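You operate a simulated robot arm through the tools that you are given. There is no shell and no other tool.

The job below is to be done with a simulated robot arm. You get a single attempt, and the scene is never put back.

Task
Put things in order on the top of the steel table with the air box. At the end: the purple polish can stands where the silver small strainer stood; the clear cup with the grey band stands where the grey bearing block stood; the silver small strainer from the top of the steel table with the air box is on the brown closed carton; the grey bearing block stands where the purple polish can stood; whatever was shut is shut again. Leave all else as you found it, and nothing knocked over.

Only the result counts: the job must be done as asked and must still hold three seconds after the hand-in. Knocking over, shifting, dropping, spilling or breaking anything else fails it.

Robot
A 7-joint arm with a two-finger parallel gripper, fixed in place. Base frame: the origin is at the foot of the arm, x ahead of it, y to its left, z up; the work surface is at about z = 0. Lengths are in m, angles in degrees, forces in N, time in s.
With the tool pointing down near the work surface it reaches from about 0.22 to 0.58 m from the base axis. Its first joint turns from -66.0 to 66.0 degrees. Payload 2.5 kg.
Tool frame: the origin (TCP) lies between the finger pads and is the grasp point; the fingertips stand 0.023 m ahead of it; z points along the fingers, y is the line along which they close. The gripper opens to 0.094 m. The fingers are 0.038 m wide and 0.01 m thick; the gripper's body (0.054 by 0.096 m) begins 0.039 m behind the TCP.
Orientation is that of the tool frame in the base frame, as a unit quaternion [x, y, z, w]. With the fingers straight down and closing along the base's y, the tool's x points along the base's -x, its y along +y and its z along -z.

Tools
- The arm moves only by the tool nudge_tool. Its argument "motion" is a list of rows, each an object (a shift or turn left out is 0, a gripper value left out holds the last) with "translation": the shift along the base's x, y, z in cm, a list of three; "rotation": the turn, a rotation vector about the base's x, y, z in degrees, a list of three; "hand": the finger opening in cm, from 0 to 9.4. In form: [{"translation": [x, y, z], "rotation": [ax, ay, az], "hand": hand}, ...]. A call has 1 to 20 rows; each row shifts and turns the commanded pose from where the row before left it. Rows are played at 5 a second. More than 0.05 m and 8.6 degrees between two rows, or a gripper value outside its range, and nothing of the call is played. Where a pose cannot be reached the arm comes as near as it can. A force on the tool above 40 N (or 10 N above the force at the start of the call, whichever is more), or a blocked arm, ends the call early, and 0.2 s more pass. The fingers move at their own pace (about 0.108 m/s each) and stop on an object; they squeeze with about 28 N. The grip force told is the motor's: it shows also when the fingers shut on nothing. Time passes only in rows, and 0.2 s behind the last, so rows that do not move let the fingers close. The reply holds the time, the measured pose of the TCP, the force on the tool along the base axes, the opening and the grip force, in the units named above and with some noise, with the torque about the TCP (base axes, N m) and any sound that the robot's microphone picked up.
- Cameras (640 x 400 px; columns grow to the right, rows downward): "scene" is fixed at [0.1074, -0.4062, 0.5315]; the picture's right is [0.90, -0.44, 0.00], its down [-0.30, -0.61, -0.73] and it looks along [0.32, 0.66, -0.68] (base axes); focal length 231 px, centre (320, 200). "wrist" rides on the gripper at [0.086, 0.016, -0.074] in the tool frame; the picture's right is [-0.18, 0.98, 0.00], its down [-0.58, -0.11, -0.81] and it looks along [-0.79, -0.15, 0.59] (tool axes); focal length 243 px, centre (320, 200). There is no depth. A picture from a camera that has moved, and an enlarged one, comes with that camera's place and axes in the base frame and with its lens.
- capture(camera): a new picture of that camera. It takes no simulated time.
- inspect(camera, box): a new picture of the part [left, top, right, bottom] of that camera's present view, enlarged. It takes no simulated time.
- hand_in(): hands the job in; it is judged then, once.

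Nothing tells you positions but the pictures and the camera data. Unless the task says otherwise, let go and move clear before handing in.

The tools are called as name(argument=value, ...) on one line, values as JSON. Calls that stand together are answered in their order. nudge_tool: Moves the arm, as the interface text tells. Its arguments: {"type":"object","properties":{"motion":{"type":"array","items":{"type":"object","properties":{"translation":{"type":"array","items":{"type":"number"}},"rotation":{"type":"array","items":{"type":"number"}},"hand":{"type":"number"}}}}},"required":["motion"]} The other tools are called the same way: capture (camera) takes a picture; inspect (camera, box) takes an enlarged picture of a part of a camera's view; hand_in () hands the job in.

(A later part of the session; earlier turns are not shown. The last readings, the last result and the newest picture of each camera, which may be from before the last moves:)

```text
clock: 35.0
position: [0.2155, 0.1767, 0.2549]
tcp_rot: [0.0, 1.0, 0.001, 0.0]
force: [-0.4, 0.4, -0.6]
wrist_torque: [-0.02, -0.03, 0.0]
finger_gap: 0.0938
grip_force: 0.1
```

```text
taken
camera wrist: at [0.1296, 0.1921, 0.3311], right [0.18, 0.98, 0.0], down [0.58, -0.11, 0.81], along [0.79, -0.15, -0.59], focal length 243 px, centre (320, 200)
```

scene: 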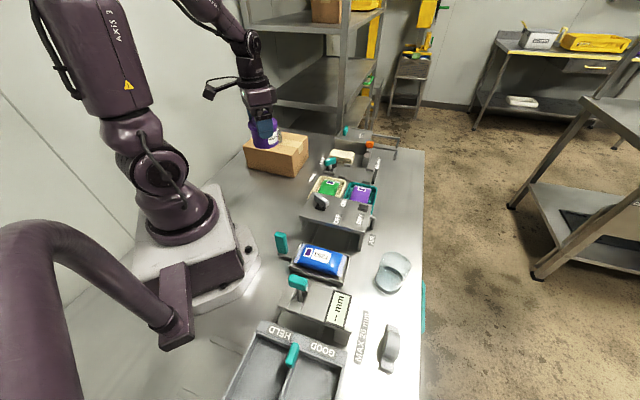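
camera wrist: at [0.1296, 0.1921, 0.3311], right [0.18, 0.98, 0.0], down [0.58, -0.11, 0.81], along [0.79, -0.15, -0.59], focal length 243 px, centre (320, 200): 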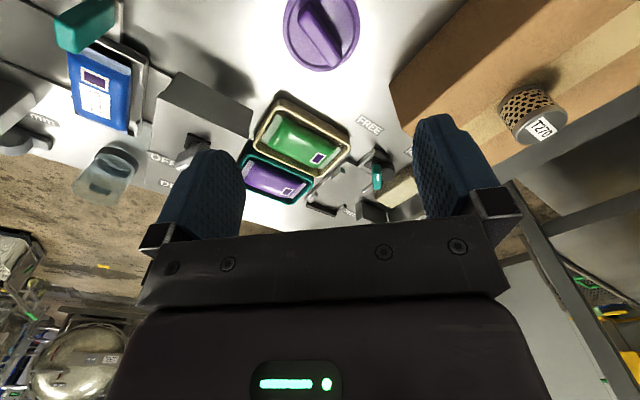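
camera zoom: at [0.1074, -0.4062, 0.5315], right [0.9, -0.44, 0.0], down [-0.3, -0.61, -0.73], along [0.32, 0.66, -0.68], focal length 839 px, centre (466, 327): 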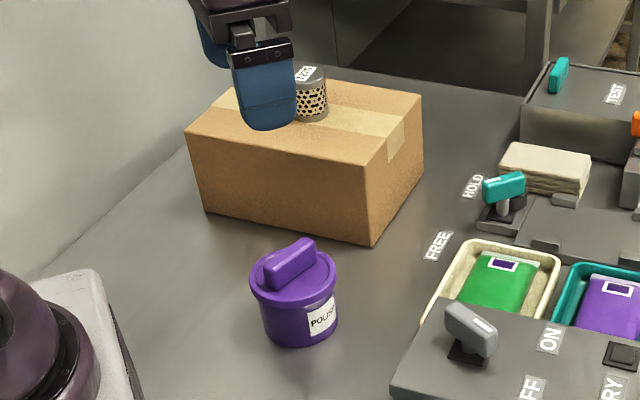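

The can stands upright at the strainer's old spot. Next is the bearing block near (0.288, -0.344); I'll travel around at height and look at it.

nudge_tool(motion=[{"translation": [0, 0, 2.5]}, {"translation": [2.69, -3.53, 0]}, {"translation": [2.69, -3.53, 0]}, {"translation": [2.69, -3.53, 0]}, {"translation": [2.69, -3.53, 0]}, {"translation": [2.69, -3.53, 0]}, {"translation": [-0.93, -4.5, 0]}, {"translation": [-0.93, -4.5, 0]}, {"translation": [-0.93, -4.5, 0]}, {"translation": [-0.93, -4.5, 0]}, {"translation": [-0.93, -4.5, 0]}, {"translation": [-0.93, -4.5, 0]}, {"translation": [-0.93, -4.5, 0]}, {"translation": [0, 0, -3]}, {"translation": [0, 0, -3]}, {"translation": [0, 0, 0]}])

capture(camera="wrist")

capture(camera="scene")

```text
clock: 38.4
position: [0.2853, -0.3149, 0.2198]
tcp_rot: [0.0, 1.0, 0.0, 0.0]
force: [-0.2, 0.1, -0.6]
wrist_torque: [-0.02, 0.0, 0.03]
finger_gap: 0.094
grip_force: 0.0
```

```text
taken
camera wrist: at [0.2, -0.299, 0.2952], right [0.18, 0.98, 0.0], down [0.58, -0.11, 0.81], along [0.79, -0.15, -0.59], focal length 243 px, centre (320, 200)
```

wrist: 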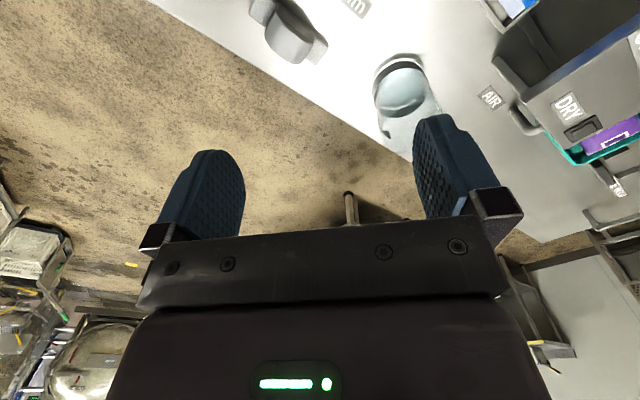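

```text
taken
```

scene: 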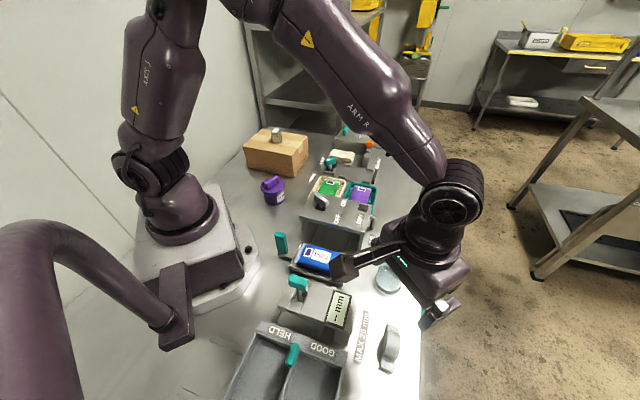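

I'll turn the gripper about 41° so it will close across the block's short side, and centre over the block.

nudge_tool(motion=[{"translation": [0.05, -0.6, 0], "rotation": [0, 0, 8.2]}, {"translation": [0.05, -0.6, 0], "rotation": [0, 0, 8.2]}, {"translation": [0.05, -0.6, 0], "rotation": [0, 0, 8.2]}, {"translation": [0.05, -0.6, 0], "rotation": [0, 0, 8.2]}, {"translation": [0.05, -0.5, 0], "rotation": [0, 0, 8.2]}, {"translation": [0, 0, 0]}])

capture(camera="wrist")

capture(camera="scene")

```text
clock: 39.8
position: [0.2872, -0.3445, 0.2204]
tcp_rot: [-0.35, 0.937, -0.001, -0.001]
force: [-0.1, -0.1, 0.5]
wrist_torque: [0.01, 0.02, -0.01]
finger_gap: 0.094
grip_force: 0.2
```

```text
taken
camera wrist: at [0.213, -0.3893, 0.2956], right [-0.51, 0.86, 0.0], down [0.51, 0.3, 0.81], along [0.69, 0.41, -0.59], focal length 243 px, centre (320, 200)
```

wrist: 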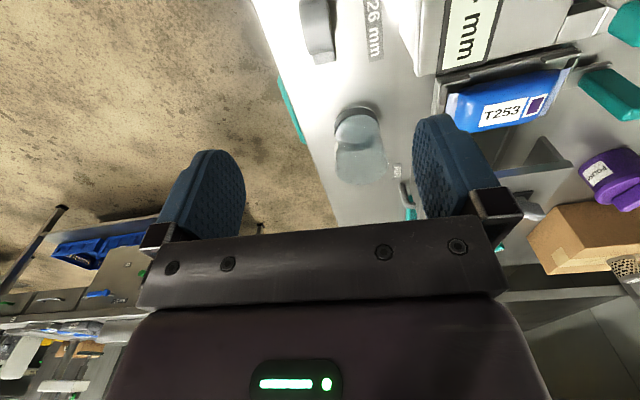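

```text
taken
```

scene: 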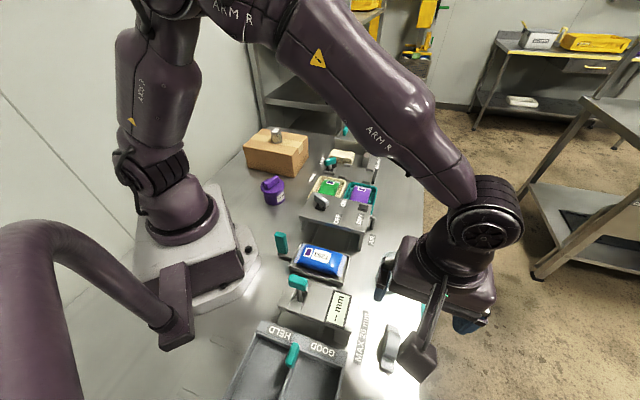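

inspect(camera="wrist", box=[260, 0, 420, 100])

nudge_tool(motion=[{"translation": [0, 0, -3.5]}, {"translation": [0, 0, -3.5]}, {"translation": [0, 0, 0]}])

inspect(camera="wrist", box=[220, 0, 440, 137])

capture(camera="wrist")

```text
4.00 times, centred on (340, 50) of wrist
camera zoom: at [0.213, -0.3893, 0.2956], right [-0.51, 0.86, 0.0], down [0.51, 0.3, 0.81], along [0.69, 0.41, -0.59], focal length 970 px, centre (240, 800)
```

zoom: 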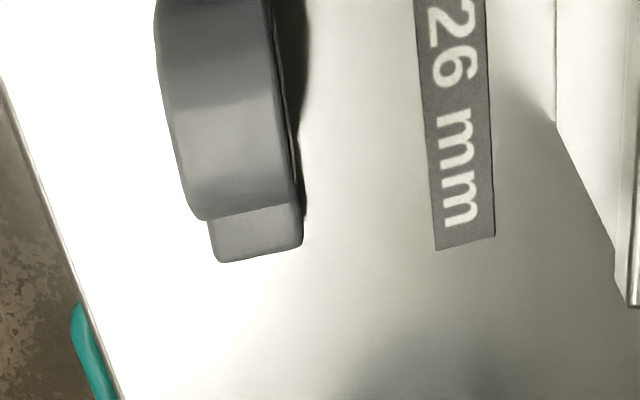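

```text
clock: 40.6
position: [0.2875, -0.3447, 0.1506]
tcp_rot: [-0.35, 0.937, 0.001, 0.0]
force: [-0.5, -0.6, -0.2]
wrist_torque: [0.04, -0.02, 0.01]
finger_gap: 0.0941
grip_force: 0.1
```

```text
2.91 times, centred on (330, 68) of wrist
camera zoom: at [0.2126, -0.3898, 0.2261], right [-0.51, 0.86, 0.0], down [0.51, 0.3, 0.81], along [0.7, 0.41, -0.59], focal length 706 px, centre (291, 582)
```

zoom: 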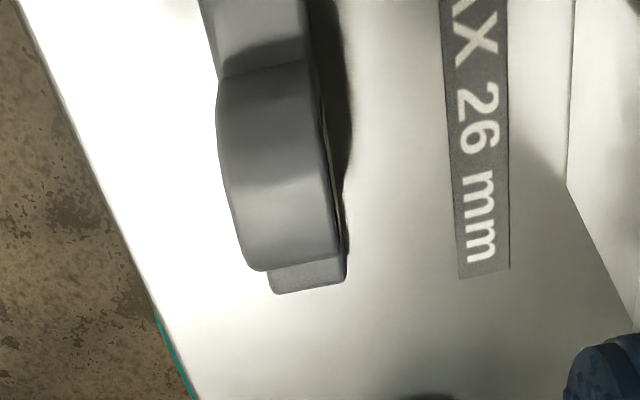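

```text
taken
camera wrist: at [0.2126, -0.3898, 0.2261], right [-0.51, 0.86, 0.0], down [0.51, 0.3, 0.81], along [0.7, 0.41, -0.59], focal length 243 px, centre (320, 200)
```

wrist: 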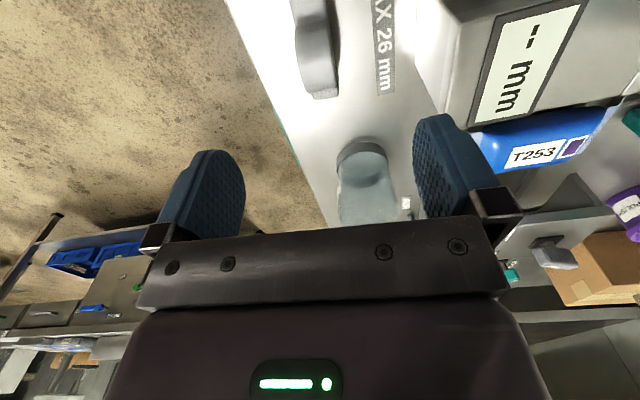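

The block's centre line runs at about 42° through (0.290, -0.3475), about 25 mm thick; the tool is about 4 mm off to one side. I'll shift and descend with fingers straddling it.

nudge_tool(motion=[{"translation": [0.25, -0.3, -3], "rotation": [0, 0, 1]}, {"translation": [0, 0, -3]}, {"translation": [0, 0, -2]}, {"translation": [0, 0, 0]}])

capture(camera="wrist")

inspect(camera="scene", box=[340, 280, 460, 390])

```text
clock: 41.6
position: [0.2909, -0.3482, 0.0702]
tcp_rot: [-0.359, 0.934, 0.0, 0.0]
force: [-0.8, -0.1, 0.4]
wrist_torque: [0.0, -0.02, -0.04]
finger_gap: 0.0937
grip_force: 0.0
```

```text
taken
camera wrist: at [0.2161, -0.3947, 0.146], right [-0.52, 0.85, 0.0], down [0.5, 0.31, 0.81], along [0.69, 0.42, -0.59], focal length 243 px, centre (320, 200)
```

wrist: 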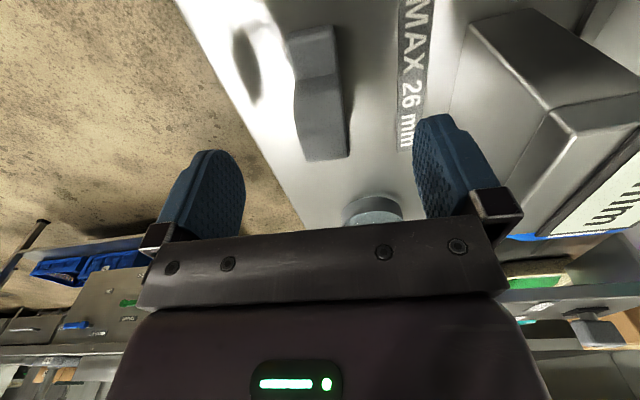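

```text
3.64 times, centred on (400, 335) of scene
camera zoom: at [0.1074, -0.4062, 0.5315], right [0.9, -0.44, 0.0], down [-0.3, -0.61, -0.73], along [0.32, 0.66, -0.68], focal length 839 px, centre (29, -291)
```

zoom: 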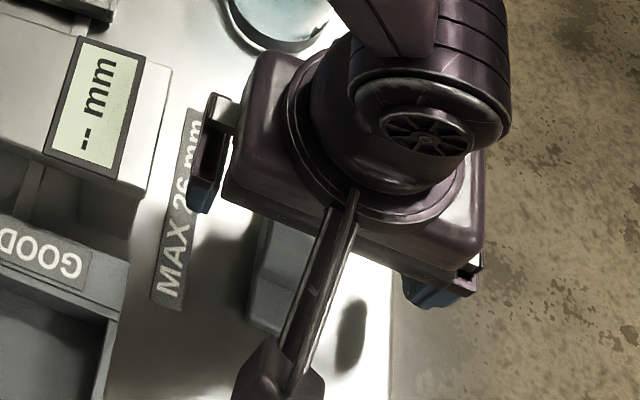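

The block is centred between the fingers. I'll lower the rest of the way.

nudge_tool(motion=[{"translation": [0, 0, -2]}, {"translation": [0, 0, -1.3]}, {"translation": [0, 0, -0.7]}, {"translation": [0, 0, 0]}])

capture(camera="wrist")

```text
clock: 42.6
position: [0.2906, -0.348, 0.0306]
tcp_rot: [-0.358, 0.934, 0.0, 0.0]
force: [0.4, -0.7, -0.3]
wrist_torque: [0.0, -0.02, -0.04]
finger_gap: 0.0939
grip_force: 0.0
```

```text
taken
camera wrist: at [0.2162, -0.3937, 0.1059], right [-0.52, 0.85, 0.0], down [0.5, 0.31, 0.81], along [0.69, 0.42, -0.59], focal length 243 px, centre (320, 200)
```

wrist: 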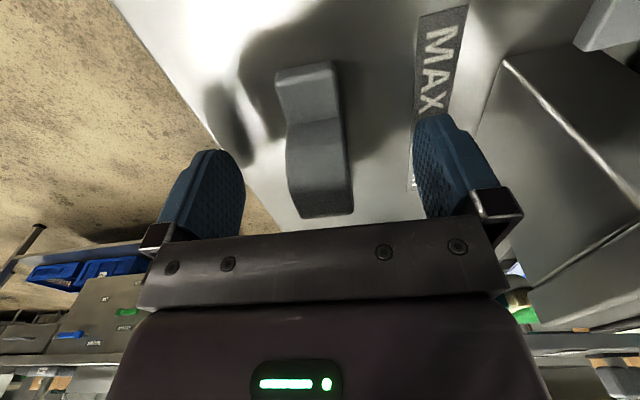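

The arch is right at the grasp point. Closing now.

nudge_tool(motion=[{"translation": [0, 0, 0], "hand": 5.0}, {"translation": [0, 0, 0], "hand": 3.5}, {"translation": [0, 0, 0], "hand": 1.5}, {"translation": [0, 0, 0], "hand": 1.5}, {"translation": [0, 0, 0], "hand": 1.5}])

capture(camera="wrist")

```text
clock: 43.8
position: [0.2898, -0.347, 0.031]
tcp_rot: [-0.359, 0.933, 0.0, 0.0]
force: [0.3, 0.2, -0.3]
wrist_torque: [-0.04, 0.04, 0.01]
finger_gap: 0.0258
grip_force: 28.2
```

```text
taken
camera wrist: at [0.2161, -0.3936, 0.106], right [-0.52, 0.85, 0.0], down [0.5, 0.31, 0.81], along [0.69, 0.42, -0.59], focal length 243 px, centre (320, 200)
```

wrist: 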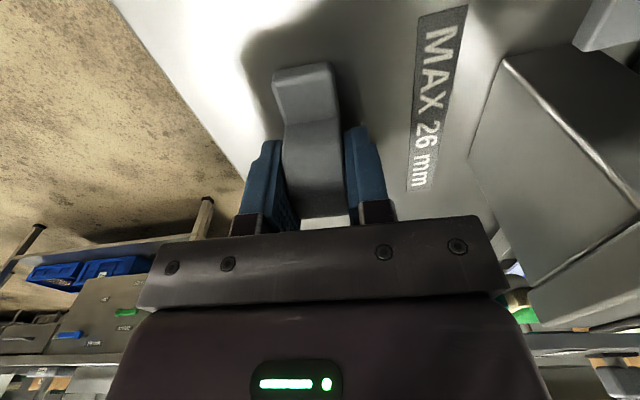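

Gripped (2.6 cm). I'll lift 2 cm and check weight and grip.

nudge_tool(motion=[{"translation": [0, 0, 0.5]}, {"translation": [0, 0, 1.5]}, {"translation": [0, 0, 0]}])

capture(camera="wrist")

```text
clock: 44.6
position: [0.2902, -0.3479, 0.0511]
tcp_rot: [-0.358, 0.934, 0.0, 0.0]
force: [0.1, -0.3, -1.3]
wrist_torque: [-0.02, 0.0, 0.0]
finger_gap: 0.0257
grip_force: 27.6
```

```text
taken
camera wrist: at [0.2158, -0.3935, 0.1263], right [-0.52, 0.85, 0.0], down [0.5, 0.31, 0.81], along [0.69, 0.42, -0.59], focal length 243 px, centre (320, 200)
```

wrist: 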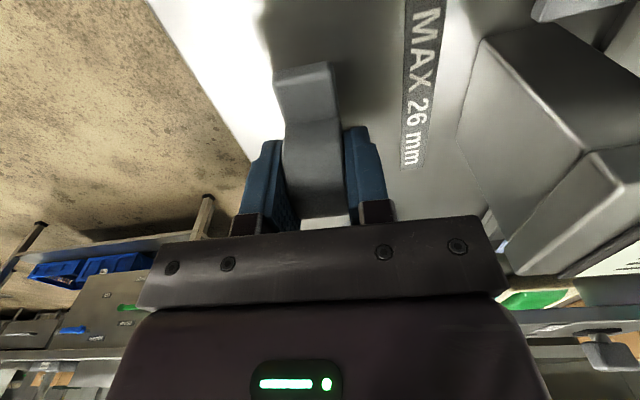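

The block is held securely. I'll lift high and carry it to the can's old spot at about (0.512, -0.119), keeping its orientation.

nudge_tool(motion=[{"translation": [0, 0, 4]}, {"translation": [0, 0, 4.5]}, {"translation": [0, 0, 4.5]}, {"translation": [0, 0, 4.5]}, {"translation": [0, 0, 3]}, {"translation": [3.17, 3.27, 0]}, {"translation": [3.17, 3.27, 0]}, {"translation": [3.17, 3.27, 0]}, {"translation": [3.17, 3.27, 0]}, {"translation": [3.17, 3.27, 0]}, {"translation": [3.17, 3.27, 0]}, {"translation": [3.17, 3.27, 0]}, {"translation": [0, 0, 0]}])

capture(camera="wrist")

capture(camera="scene")

```text
clock: 47.4
position: [0.5111, -0.1178, 0.2546]
tcp_rot: [-0.358, 0.934, 0.0, 0.0]
force: [0.3, 1.2, -1.2]
wrist_torque: [0.01, -0.01, 0.03]
finger_gap: 0.0258
grip_force: 28.1
```

```text
taken
camera wrist: at [0.4372, -0.1639, 0.3305], right [-0.52, 0.85, 0.0], down [0.51, 0.31, 0.81], along [0.69, 0.42, -0.59], focal length 243 px, centre (320, 200)
```

wrist: 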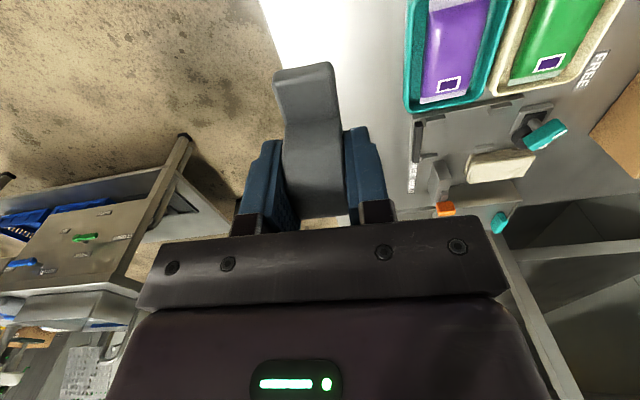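

```text
taken
```

scene: 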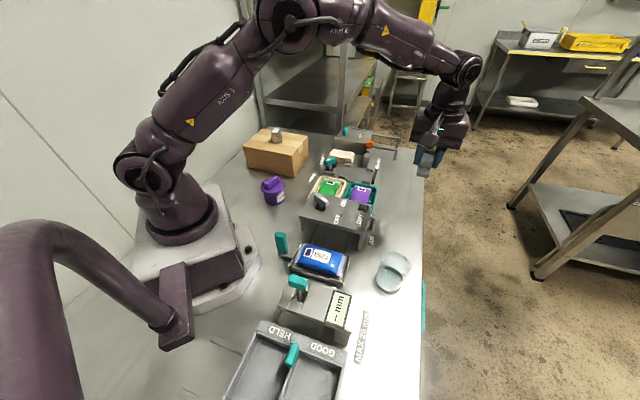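

Above the can's old spot. Descending to about 1 cm above the table.

nudge_tool(motion=[{"translation": [0.1, -0.1, -4.5]}, {"translation": [0, 0, -4.5]}, {"translation": [0, 0, -4.5]}, {"translation": [0, 0, -3.5]}, {"translation": [0, 0, -2.5]}, {"translation": [0, 0, -1.3]}, {"translation": [0, 0, -0.5]}, {"translation": [0, 0, 0]}])

capture(camera="wrist")

inspect(camera="scene", box=[350, 160, 450, 270])

```text
clock: 49.2
position: [0.5129, -0.1193, 0.0423]
tcp_rot: [-0.358, 0.934, 0.0, 0.001]
force: [0.1, 0.6, -1.0]
wrist_torque: [-0.01, -0.01, 0.03]
finger_gap: 0.0257
grip_force: 27.8
```

```text
taken
camera wrist: at [0.4388, -0.166, 0.1177], right [-0.52, 0.85, 0.0], down [0.5, 0.31, 0.81], along [0.69, 0.42, -0.59], focal length 243 px, centre (320, 200)
```

wrist: 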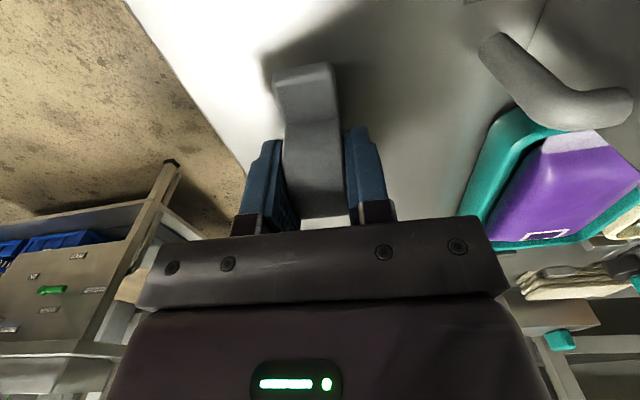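

```text
3.64 times, centred on (400, 215) of scene
camera zoom: at [0.1074, -0.4062, 0.5315], right [0.9, -0.44, 0.0], down [-0.3, -0.61, -0.73], along [0.32, 0.66, -0.68], focal length 839 px, centre (29, 146)
```

zoom: 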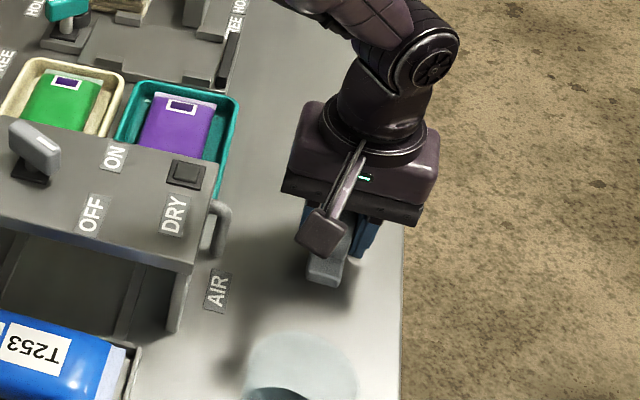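

nudge_tool(motion=[{"translation": [0, 0, -0.4]}, {"translation": [0, 0, -0.3]}, {"translation": [0, 0, -0.15]}, {"translation": [0, 0, 0]}])

```text
clock: 50.2
position: [0.5129, -0.1194, 0.0338]
tcp_rot: [-0.358, 0.934, 0.0, -0.001]
force: [0.1, 0.0, -1.6]
wrist_torque: [-0.01, 0.05, 0.03]
finger_gap: 0.026
grip_force: 28.1
```

nudge_tool(motion=[{"translation": [0, 0, -0.1]}, {"translation": [0, 0, -0.08]}, {"translation": [0, 0, 0]}])

```text
clock: 51.0
position: [0.5132, -0.1194, 0.0324]
tcp_rot: [-0.359, 0.933, 0.0, 0.0]
force: [0.9, -1.0, -1.0]
wrist_torque: [-0.03, 0.02, -0.01]
finger_gap: 0.0259
grip_force: 27.8
```

nudge_tool(motion=[{"translation": [0, 0, -0.08]}, {"translation": [0, 0, -0.04]}, {"translation": [0, 0, 0]}])

```text
clock: 51.8
position: [0.5125, -0.1192, 0.0304]
tcp_rot: [-0.359, 0.933, 0.001, 0.0]
force: [-0.2, 0.5, -1.3]
wrist_torque: [-0.01, -0.05, 0.01]
finger_gap: 0.0257
grip_force: 28.4
```

nudge_tool(motion=[{"translation": [0, 0, -0.06]}, {"translation": [0, 0, 0]}])

```text
clock: 52.4
position: [0.5131, -0.1198, 0.0311]
tcp_rot: [-0.359, 0.934, 0.0, 0.0]
force: [-0.1, 0.0, 2.4]
wrist_torque: [-0.01, 0.09, -0.01]
finger_gap: 0.0259
grip_force: 28.2
```

Contact registered; the block rests on the table. I'll open and rise straight up.

nudge_tool(motion=[{"translation": [0, 0, 0], "hand": 3.5}, {"translation": [0, 0, 0], "hand": 5.5}, {"translation": [0, 0, 0], "hand": 6.0}, {"translation": [0, 0, 2]}, {"translation": [0, 0, 4]}, {"translation": [0, 0, 4.5]}, {"translation": [0, 0, 4.5]}, {"translation": [0, 0, 4.5]}, {"translation": [0, 0, 0]}])

capture(camera="wrist")

inspect(camera="scene", box=[350, 160, 450, 270])

```text
clock: 54.4
position: [0.5126, -0.1196, 0.2234]
tcp_rot: [-0.358, 0.934, -0.001, 0.0]
force: [0.1, -0.8, 0.4]
wrist_torque: [-0.01, -0.04, 0.01]
finger_gap: 0.0599
grip_force: 0.0
```

```text
taken
camera wrist: at [0.4386, -0.1661, 0.2996], right [-0.52, 0.85, 0.0], down [0.51, 0.31, 0.81], along [0.69, 0.42, -0.59], focal length 243 px, centre (320, 200)
```

wrist: 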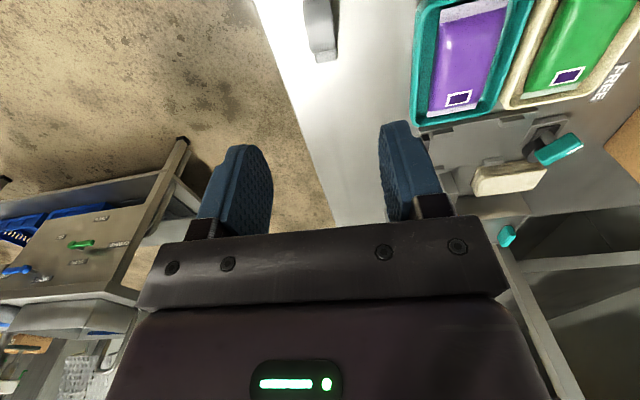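

```text
3.64 times, centred on (400, 215) of scene
camera zoom: at [0.1074, -0.4062, 0.5315], right [0.9, -0.44, 0.0], down [-0.3, -0.61, -0.73], along [0.32, 0.66, -0.68], focal length 839 px, centre (29, 146)
```

zoom: 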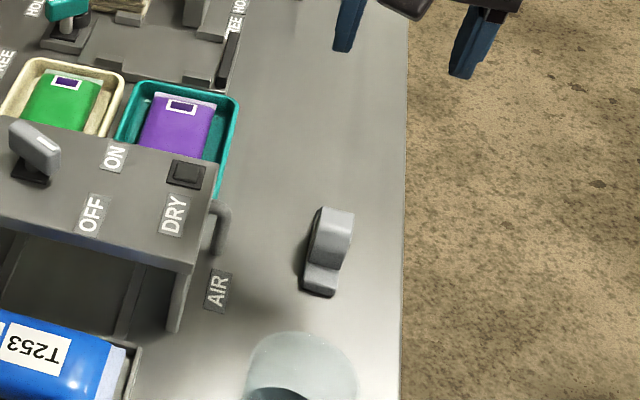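

The block stands at the can's old spot. Now the cup near (0.374, -0.237); moving above it to look.

nudge_tool(motion=[{"translation": [-3.46, -2.94, 1], "hand": 9.4}, {"translation": [-3.46, -2.94, 0]}, {"translation": [-3.46, -2.94, 0]}, {"translation": [-3.46, -2.94, 0]}, {"translation": [0, 0, 0]}])

capture(camera="wrist")

inspect(camera="scene", box=[360, 235, 430, 310])

```text
clock: 55.6
position: [0.3746, -0.2377, 0.2355]
tcp_rot: [-0.358, 0.934, 0.0, 0.0]
force: [-0.1, 1.0, 0.6]
wrist_torque: [-0.01, -0.01, -0.02]
finger_gap: 0.0942
grip_force: 0.0
```

```text
taken
camera wrist: at [0.3003, -0.2845, 0.3103], right [-0.52, 0.85, 0.0], down [0.5, 0.31, 0.81], along [0.69, 0.42, -0.59], focal length 243 px, centre (320, 200)
```

wrist: 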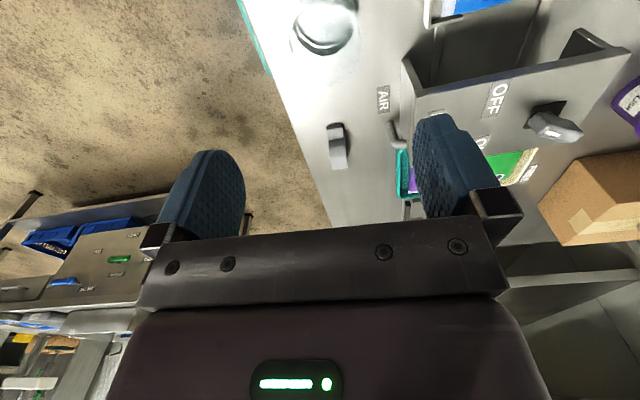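

```text
5.33 times, centred on (395, 272) of scene
camera zoom: at [0.1074, -0.4062, 0.5315], right [0.9, -0.44, 0.0], down [-0.3, -0.61, -0.73], along [0.32, 0.66, -0.68], focal length 1230 px, centre (-80, -187)
```

zoom: 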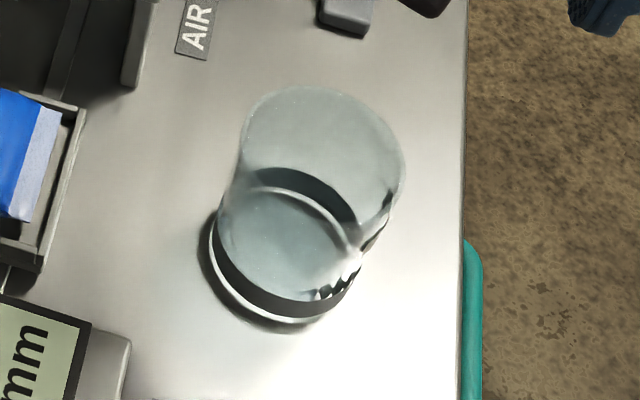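

The cup appears about 6.8 cm wide and 7.8 cm tall, centred near (0.378, -0.231). I'll lower a bit for a better wrist view.

nudge_tool(motion=[{"translation": [0.2, 0.4, -3]}, {"translation": [0, 0, -3]}, {"translation": [0, 0, 0]}])

capture(camera="wrist")

inspect(camera="wrist", box=[240, 0, 420, 112])

```text
clock: 56.4
position: [0.375, -0.2338, 0.1754]
tcp_rot: [-0.359, 0.934, 0.0, 0.0]
force: [0.7, 0.3, -0.7]
wrist_torque: [-0.02, 0.0, 0.01]
finger_gap: 0.0938
grip_force: 0.0
```

```text
taken
camera wrist: at [0.3019, -0.2796, 0.25], right [-0.52, 0.85, 0.0], down [0.5, 0.31, 0.81], along [0.69, 0.42, -0.59], focal length 243 px, centre (320, 200)
```

wrist: 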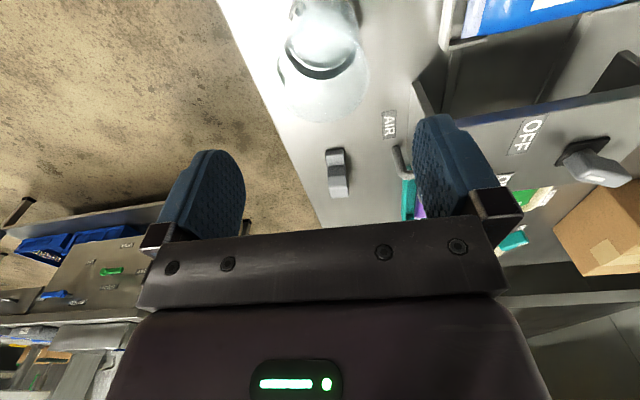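

```text
3.56 times, centred on (330, 56) of wrist
camera zoom: at [0.3019, -0.2796, 0.25], right [-0.52, 0.85, 0.0], down [0.5, 0.31, 0.81], along [0.69, 0.42, -0.59], focal length 863 px, centre (284, 712)
```

zoom: 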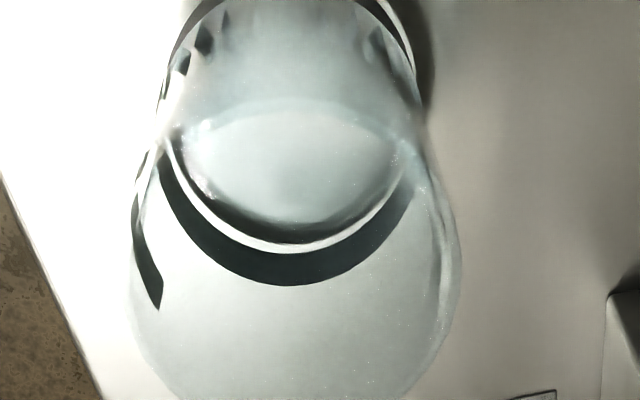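

The cup is centred under the tool at about (0.3765, -0.232). I'll descend to TCP z about 0.048 with the fingers around it.

nudge_tool(motion=[{"translation": [0.12, 0.15, -3]}, {"translation": [0, 0, -3]}, {"translation": [0, 0, -3]}, {"translation": [0, 0, -2]}, {"translation": [0, 0, 0]}])

capture(camera="wrist")

inspect(camera="scene", box=[340, 210, 440, 320])

```text
clock: 57.6
position: [0.3782, -0.2312, 0.0657]
tcp_rot: [-0.358, 0.934, 0.0, 0.0]
force: [0.6, -0.1, 0.1]
wrist_torque: [-0.02, 0.02, -0.01]
finger_gap: 0.0938
grip_force: 0.0
```

```text
taken
camera wrist: at [0.3037, -0.2782, 0.1412], right [-0.52, 0.85, 0.0], down [0.5, 0.31, 0.81], along [0.69, 0.42, -0.59], focal length 243 px, centre (320, 200)
```

wrist: 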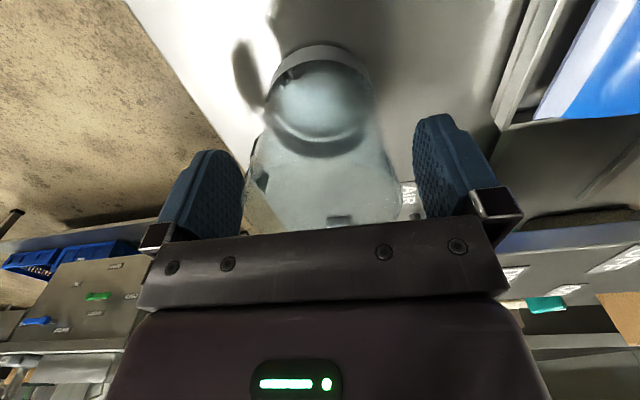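

```text
3.64 times, centred on (390, 265) of scene
camera zoom: at [0.1074, -0.4062, 0.5315], right [0.9, -0.44, 0.0], down [-0.3, -0.61, -0.73], along [0.32, 0.66, -0.68], focal length 839 px, centre (66, -36)
```

zoom: 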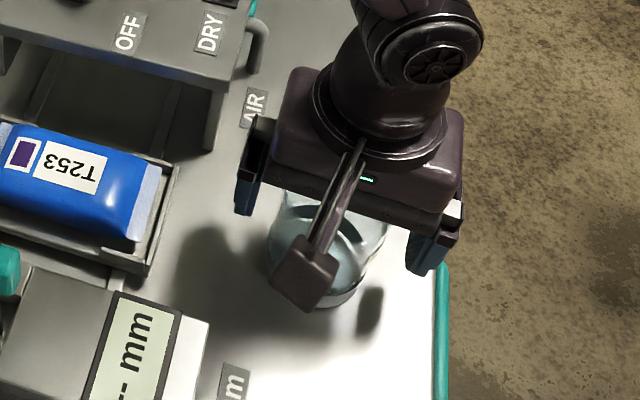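

nudge_tool(motion=[{"translation": [0, 0, -0.8]}, {"translation": [0, 0, -0.7]}, {"translation": [0, 0, 0]}, {"translation": [0, 0, 0], "hand": 7.8}, {"translation": [0, 0, 0], "hand": 6.2}, {"translation": [0, 0, 0], "hand": 6.0}, {"translation": [0, 0, 0], "hand": 6.0}])

capture(camera="wrist")

inspect(camera="scene", box=[340, 210, 440, 320])

```text
clock: 59.2
position: [0.3775, -0.2326, 0.0508]
tcp_rot: [-0.359, 0.933, 0.001, 0.0]
force: [-0.3, -0.2, -0.2]
wrist_torque: [0.02, 0.02, 0.01]
finger_gap: 0.0629
grip_force: 27.9
```

```text
taken
camera wrist: at [0.3038, -0.2776, 0.1261], right [-0.52, 0.85, 0.0], down [0.51, 0.31, 0.81], along [0.69, 0.42, -0.59], focal length 243 px, centre (320, 200)
```

wrist: 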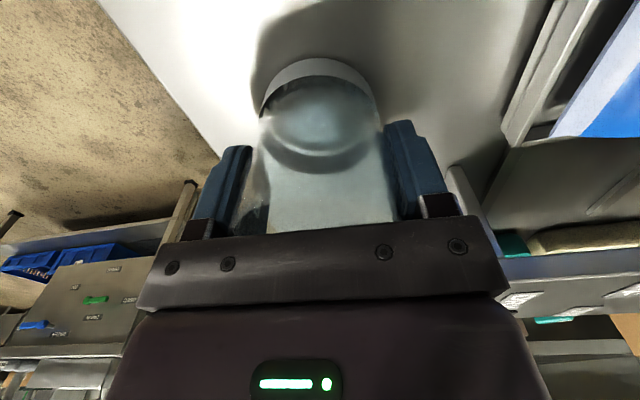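

```text
3.64 times, centred on (390, 265) of scene
camera zoom: at [0.1074, -0.4062, 0.5315], right [0.9, -0.44, 0.0], down [-0.3, -0.61, -0.73], along [0.32, 0.66, -0.68], focal length 839 px, centre (66, -36)
```

zoom: 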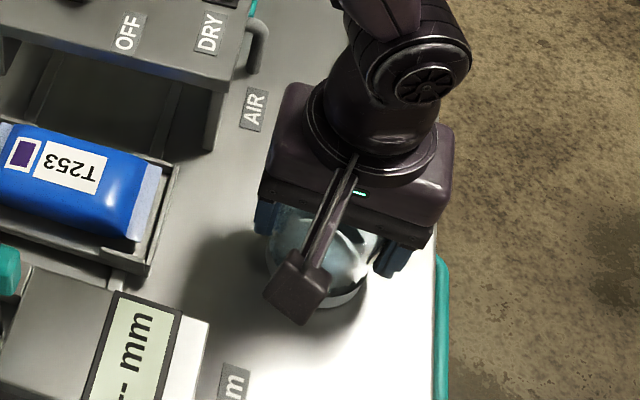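

The cup is gripped (6.3 cm gap). I'll lift 1.5 cm to check.

nudge_tool(motion=[{"translation": [0, 0, 0.4]}, {"translation": [0, 0, 1.1]}, {"translation": [0, 0, 0]}])

capture(camera="wrist")

inspect(camera="scene", box=[340, 210, 440, 320])

```text
clock: 60.0
position: [0.3771, -0.2318, 0.0654]
tcp_rot: [-0.359, 0.933, 0.0, 0.0]
force: [0.1, -0.1, -0.9]
wrist_torque: [0.01, -0.02, 0.01]
finger_gap: 0.063
grip_force: 27.8
```

```text
taken
camera wrist: at [0.3037, -0.2774, 0.1411], right [-0.52, 0.85, 0.0], down [0.5, 0.31, 0.81], along [0.69, 0.42, -0.59], focal length 243 px, centre (320, 200)
```

wrist: 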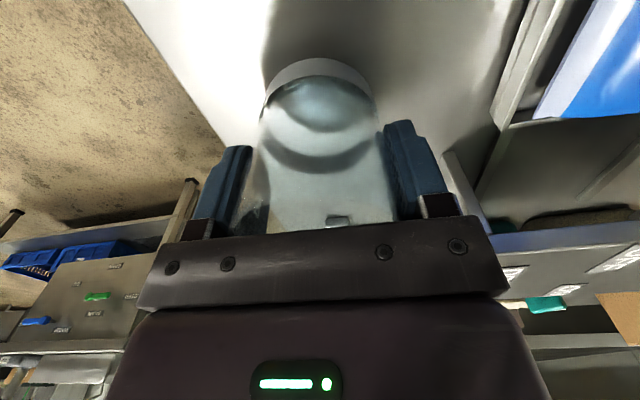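

```text
3.64 times, centred on (390, 265) of scene
camera zoom: at [0.1074, -0.4062, 0.5315], right [0.9, -0.44, 0.0], down [-0.3, -0.61, -0.73], along [0.32, 0.66, -0.68], focal length 839 px, centre (66, -36)
```

zoom: 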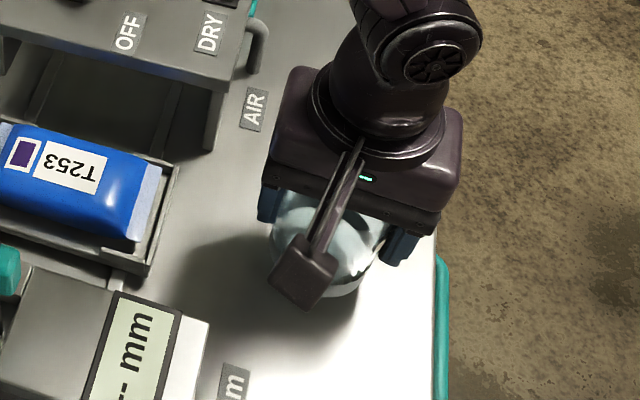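

The cup is held upright. I'll lift and carry it to the block's old spot at (0.2895, -0.3475).

nudge_tool(motion=[{"translation": [0, 0, 3]}, {"translation": [0, 0, 4]}, {"translation": [0, 0, 4]}, {"translation": [0, 0, 2]}, {"translation": [-1.75, -2.31, 0]}, {"translation": [-1.75, -2.31, 0]}, {"translation": [-1.75, -2.31, 0]}, {"translation": [-1.75, -2.31, 0]}, {"translation": [-1.75, -2.31, 0]}, {"translation": [0, 0, 0]}])

capture(camera="wrist")

capture(camera="scene")

```text
clock: 62.2
position: [0.2896, -0.3469, 0.1946]
tcp_rot: [-0.359, 0.933, 0.0, 0.0]
force: [-0.3, 0.2, -0.3]
wrist_torque: [-0.01, -0.01, 0.03]
finger_gap: 0.0631
grip_force: 28.0
```

```text
taken
camera wrist: at [0.2158, -0.3936, 0.2701], right [-0.52, 0.85, 0.0], down [0.51, 0.31, 0.81], along [0.69, 0.42, -0.59], focal length 243 px, centre (320, 200)
```

wrist: 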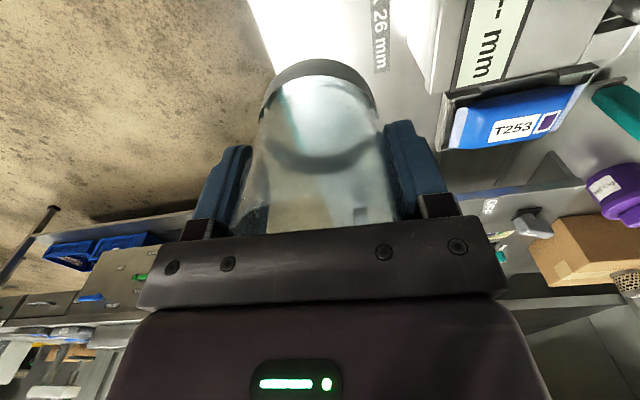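

```text
taken
```

scene: 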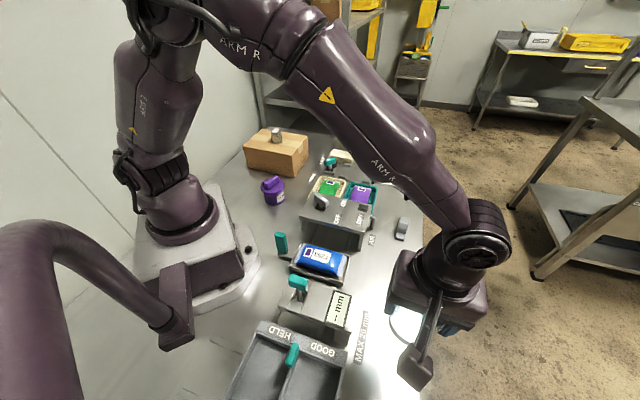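

Over the block's old spot. Descending to about 1 cm above the table.

nudge_tool(motion=[{"translation": [0, -0.05, -4]}, {"translation": [0, 0, -4]}, {"translation": [0, 0, -3]}, {"translation": [0, 0, -1.6]}, {"translation": [0, 0, -0.8]}, {"translation": [0, 0, 0]}])

capture(camera="wrist")

inspect(camera="scene", box=[330, 270, 450, 400])

```text
clock: 63.6
position: [0.2902, -0.3466, 0.0607]
tcp_rot: [-0.359, 0.933, 0.001, 0.0]
force: [0.5, -0.2, -0.3]
wrist_torque: [-0.04, -0.01, -0.01]
finger_gap: 0.0632
grip_force: 27.9
```

```text
taken
camera wrist: at [0.2159, -0.3934, 0.1366], right [-0.52, 0.85, 0.0], down [0.5, 0.31, 0.81], along [0.69, 0.42, -0.59], focal length 243 px, centre (320, 200)
```

wrist: 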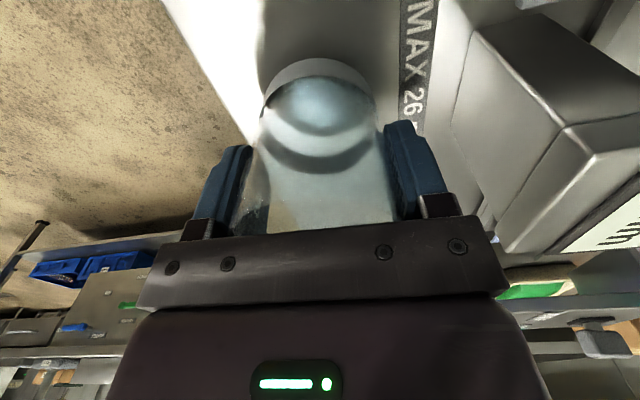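

```text
3.08 times, centred on (390, 335) of scene
camera zoom: at [0.1074, -0.4062, 0.5315], right [0.9, -0.44, 0.0], down [-0.3, -0.61, -0.73], along [0.32, 0.66, -0.68], focal length 710 px, centre (105, -215)
```

zoom: 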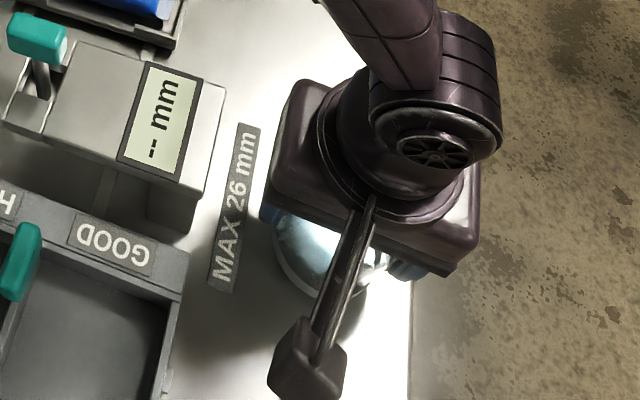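

nudge_tool(motion=[{"translation": [0, 0, -0.4]}, {"translation": [0, 0, -0.3]}, {"translation": [0, 0, -0.1]}, {"translation": [0, 0, 0]}])

```text
clock: 64.6
position: [0.2902, -0.3467, 0.0517]
tcp_rot: [-0.358, 0.934, 0.0, -0.001]
force: [-0.4, -0.1, -0.1]
wrist_torque: [0.01, 0.0, -0.01]
finger_gap: 0.0631
grip_force: 28.5
```

nudge_tool(motion=[{"translation": [0, 0, -0.08]}, {"translation": [0, 0, 0]}])

```text
clock: 65.2
position: [0.2897, -0.3481, 0.0519]
tcp_rot: [-0.358, 0.934, 0.0, -0.001]
force: [-0.2, 0.0, 0.6]
wrist_torque: [0.01, 0.01, 0.03]
finger_gap: 0.063
grip_force: 27.6
```

nudge_tool(motion=[{"translation": [0, 0, -0.06]}, {"translation": [0, 0, 0]}])

```text
clock: 65.8
position: [0.2905, -0.3478, 0.0528]
tcp_rot: [-0.358, 0.934, 0.0, 0.0]
force: [-0.4, 1.0, -0.4]
wrist_torque: [0.01, 0.02, 0.03]
finger_gap: 0.063
grip_force: 28.1
```

nudge_tool(motion=[{"translation": [0, 0, -0.06]}, {"translation": [0, 0, 0]}])

```text
clock: 66.4
position: [0.2905, -0.3467, 0.0521]
tcp_rot: [-0.358, 0.934, 0.0, -0.001]
force: [0.4, 0.4, -0.7]
wrist_torque: [0.02, -0.01, 0.02]
finger_gap: 0.063
grip_force: 28.8
```

nudge_tool(motion=[{"translation": [0, 0, -0.07]}, {"translation": [0, 0, 0]}])

```text
clock: 67.0
position: [0.2904, -0.3479, 0.0508]
tcp_rot: [-0.359, 0.933, 0.0, 0.0]
force: [0.4, 1.0, 0.5]
wrist_torque: [-0.02, 0.01, 0.01]
finger_gap: 0.0629
grip_force: 28.0
```

nudge_tool(motion=[{"translation": [0, 0, -0.05]}, {"translation": [0, 0, 0]}])

```text
clock: 67.6
position: [0.2906, -0.3475, 0.0493]
tcp_rot: [-0.359, 0.933, 0.0, 0.0]
force: [-1.1, 2.6, 8.5]
wrist_torque: [0.02, 0.08, -0.02]
finger_gap: 0.0629
grip_force: 28.5
```

Contact (8.5 N). Easing slightly, then opening and rising straight up.

nudge_tool(motion=[{"translation": [0, 0, 0.03]}, {"translation": [0, 0, 0], "hand": 7.0}, {"translation": [0, 0, 0], "hand": 8.2}, {"translation": [0, 0, 0], "hand": 9.4}, {"translation": [0, 0, 0]}, {"translation": [0, 0, 2]}, {"translation": [0, 0, 3]}, {"translation": [0, 0, 4]}, {"translation": [0, 0, 4.5]}, {"translation": [0, 0, 4.5]}, {"translation": [0, 0, 0]}])

capture(camera="wrist")

capture(camera="scene")

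```text
clock: 70.0
position: [0.2897, -0.3493, 0.2301]
tcp_rot: [-0.358, 0.934, 0.001, 0.0]
force: [-0.6, -0.2, 0.1]
wrist_torque: [0.02, -0.02, 0.04]
finger_gap: 0.0939
grip_force: 0.0
```

```text
taken
camera wrist: at [0.216, -0.3946, 0.3055], right [-0.52, 0.85, 0.0], down [0.5, 0.31, 0.81], along [0.69, 0.42, -0.59], focal length 243 px, centre (320, 200)
```

wrist: 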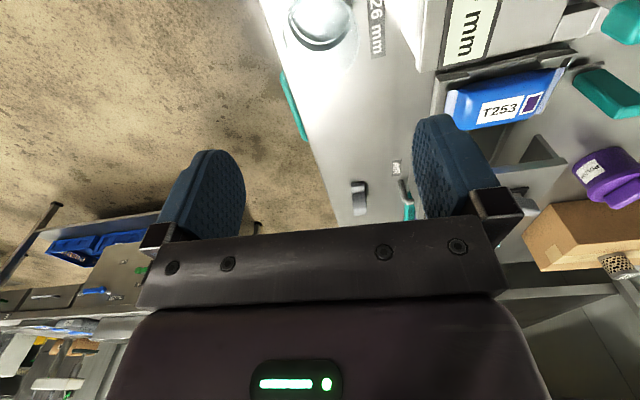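

```text
taken
```

scene: 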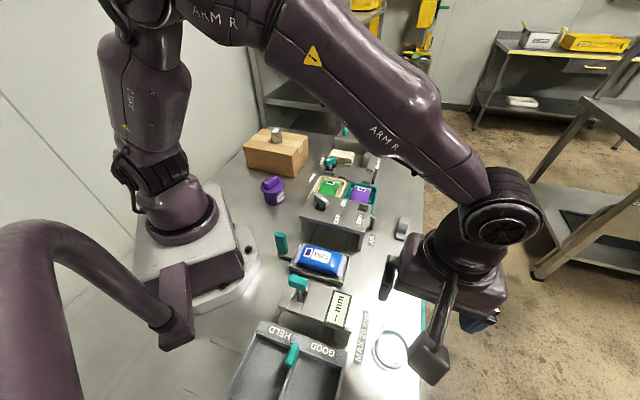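

The cup stands at the block's old spot. I'll move the arm clear, back near its start pose, and check the whole scene.

nudge_tool(motion=[{"translation": [0, 0, 4]}, {"translation": [0.5, 3.5, 1.5], "rotation": [0, 0, -7]}, {"translation": [1, 4, 0.5], "rotation": [0, 0, -7]}, {"translation": [1, 4, 0.5], "rotation": [0, 0, -7]}, {"translation": [1, 4, 0.5], "rotation": [0, 0, -7]}, {"translation": [1, 4, 0.5], "rotation": [0, 0, -7]}, {"translation": [1, 4, 0.5], "rotation": [0, 0, -7]}, {"translation": [1, 4, 0]}, {"translation": [1, 3, 0]}, {"translation": [0, 0, 0]}])

capture(camera="scene")

inspect(camera="scene", box=[220, 110, 440, 250])

inspect(camera="scene", box=[220, 230, 440, 400])

capture(camera="wrist")

```text
clock: 72.2
position: [0.3641, -0.0431, 0.3104]
tcp_rot: [0.0, 1.0, 0.0, 0.0]
force: [0.4, -0.2, -0.7]
wrist_torque: [-0.01, -0.02, -0.01]
finger_gap: 0.094
grip_force: 0.0
```

```text
taken
```

scene: 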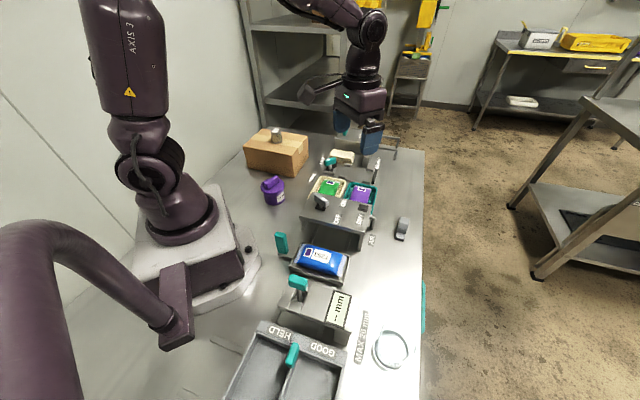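

```text
2.86 times, centred on (330, 180) of scene
camera zoom: at [0.1074, -0.4062, 0.5315], right [0.9, -0.44, 0.0], down [-0.3, -0.61, -0.73], along [0.32, 0.66, -0.68], focal length 659 px, centre (291, 257)
```

zoom: 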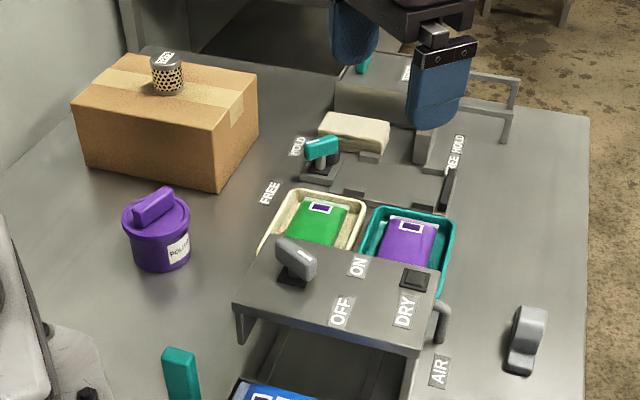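

```text
2.35 times, centred on (330, 315) of scene
camera zoom: at [0.1074, -0.4062, 0.5315], right [0.9, -0.44, 0.0], down [-0.3, -0.61, -0.73], along [0.32, 0.66, -0.68], focal length 543 px, centre (296, -71)
```

zoom: 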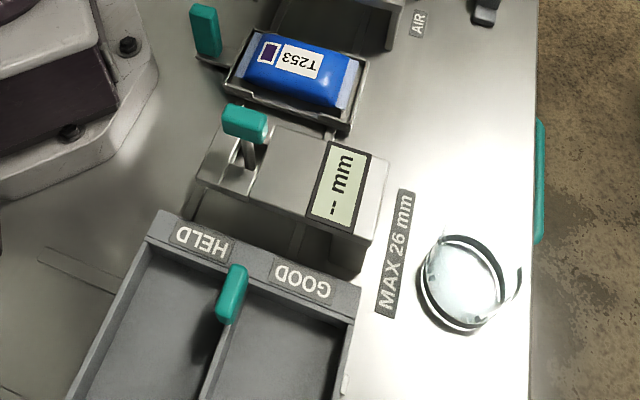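

```text
taken
camera wrist: at [0.2788, -0.0262, 0.3852], right [0.18, 0.98, 0.0], down [0.58, -0.11, 0.81], along [0.79, -0.15, -0.59], focal length 243 px, centre (320, 200)
```

wrist: 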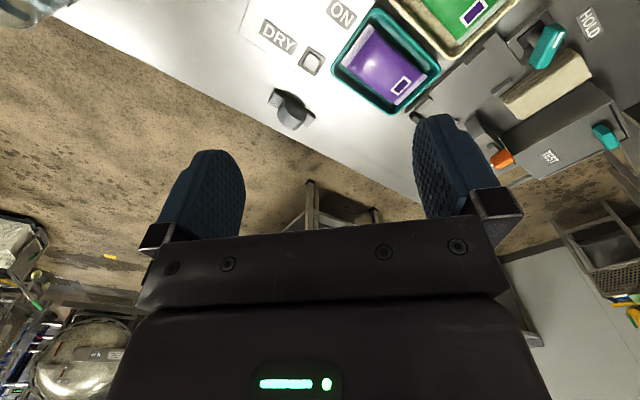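

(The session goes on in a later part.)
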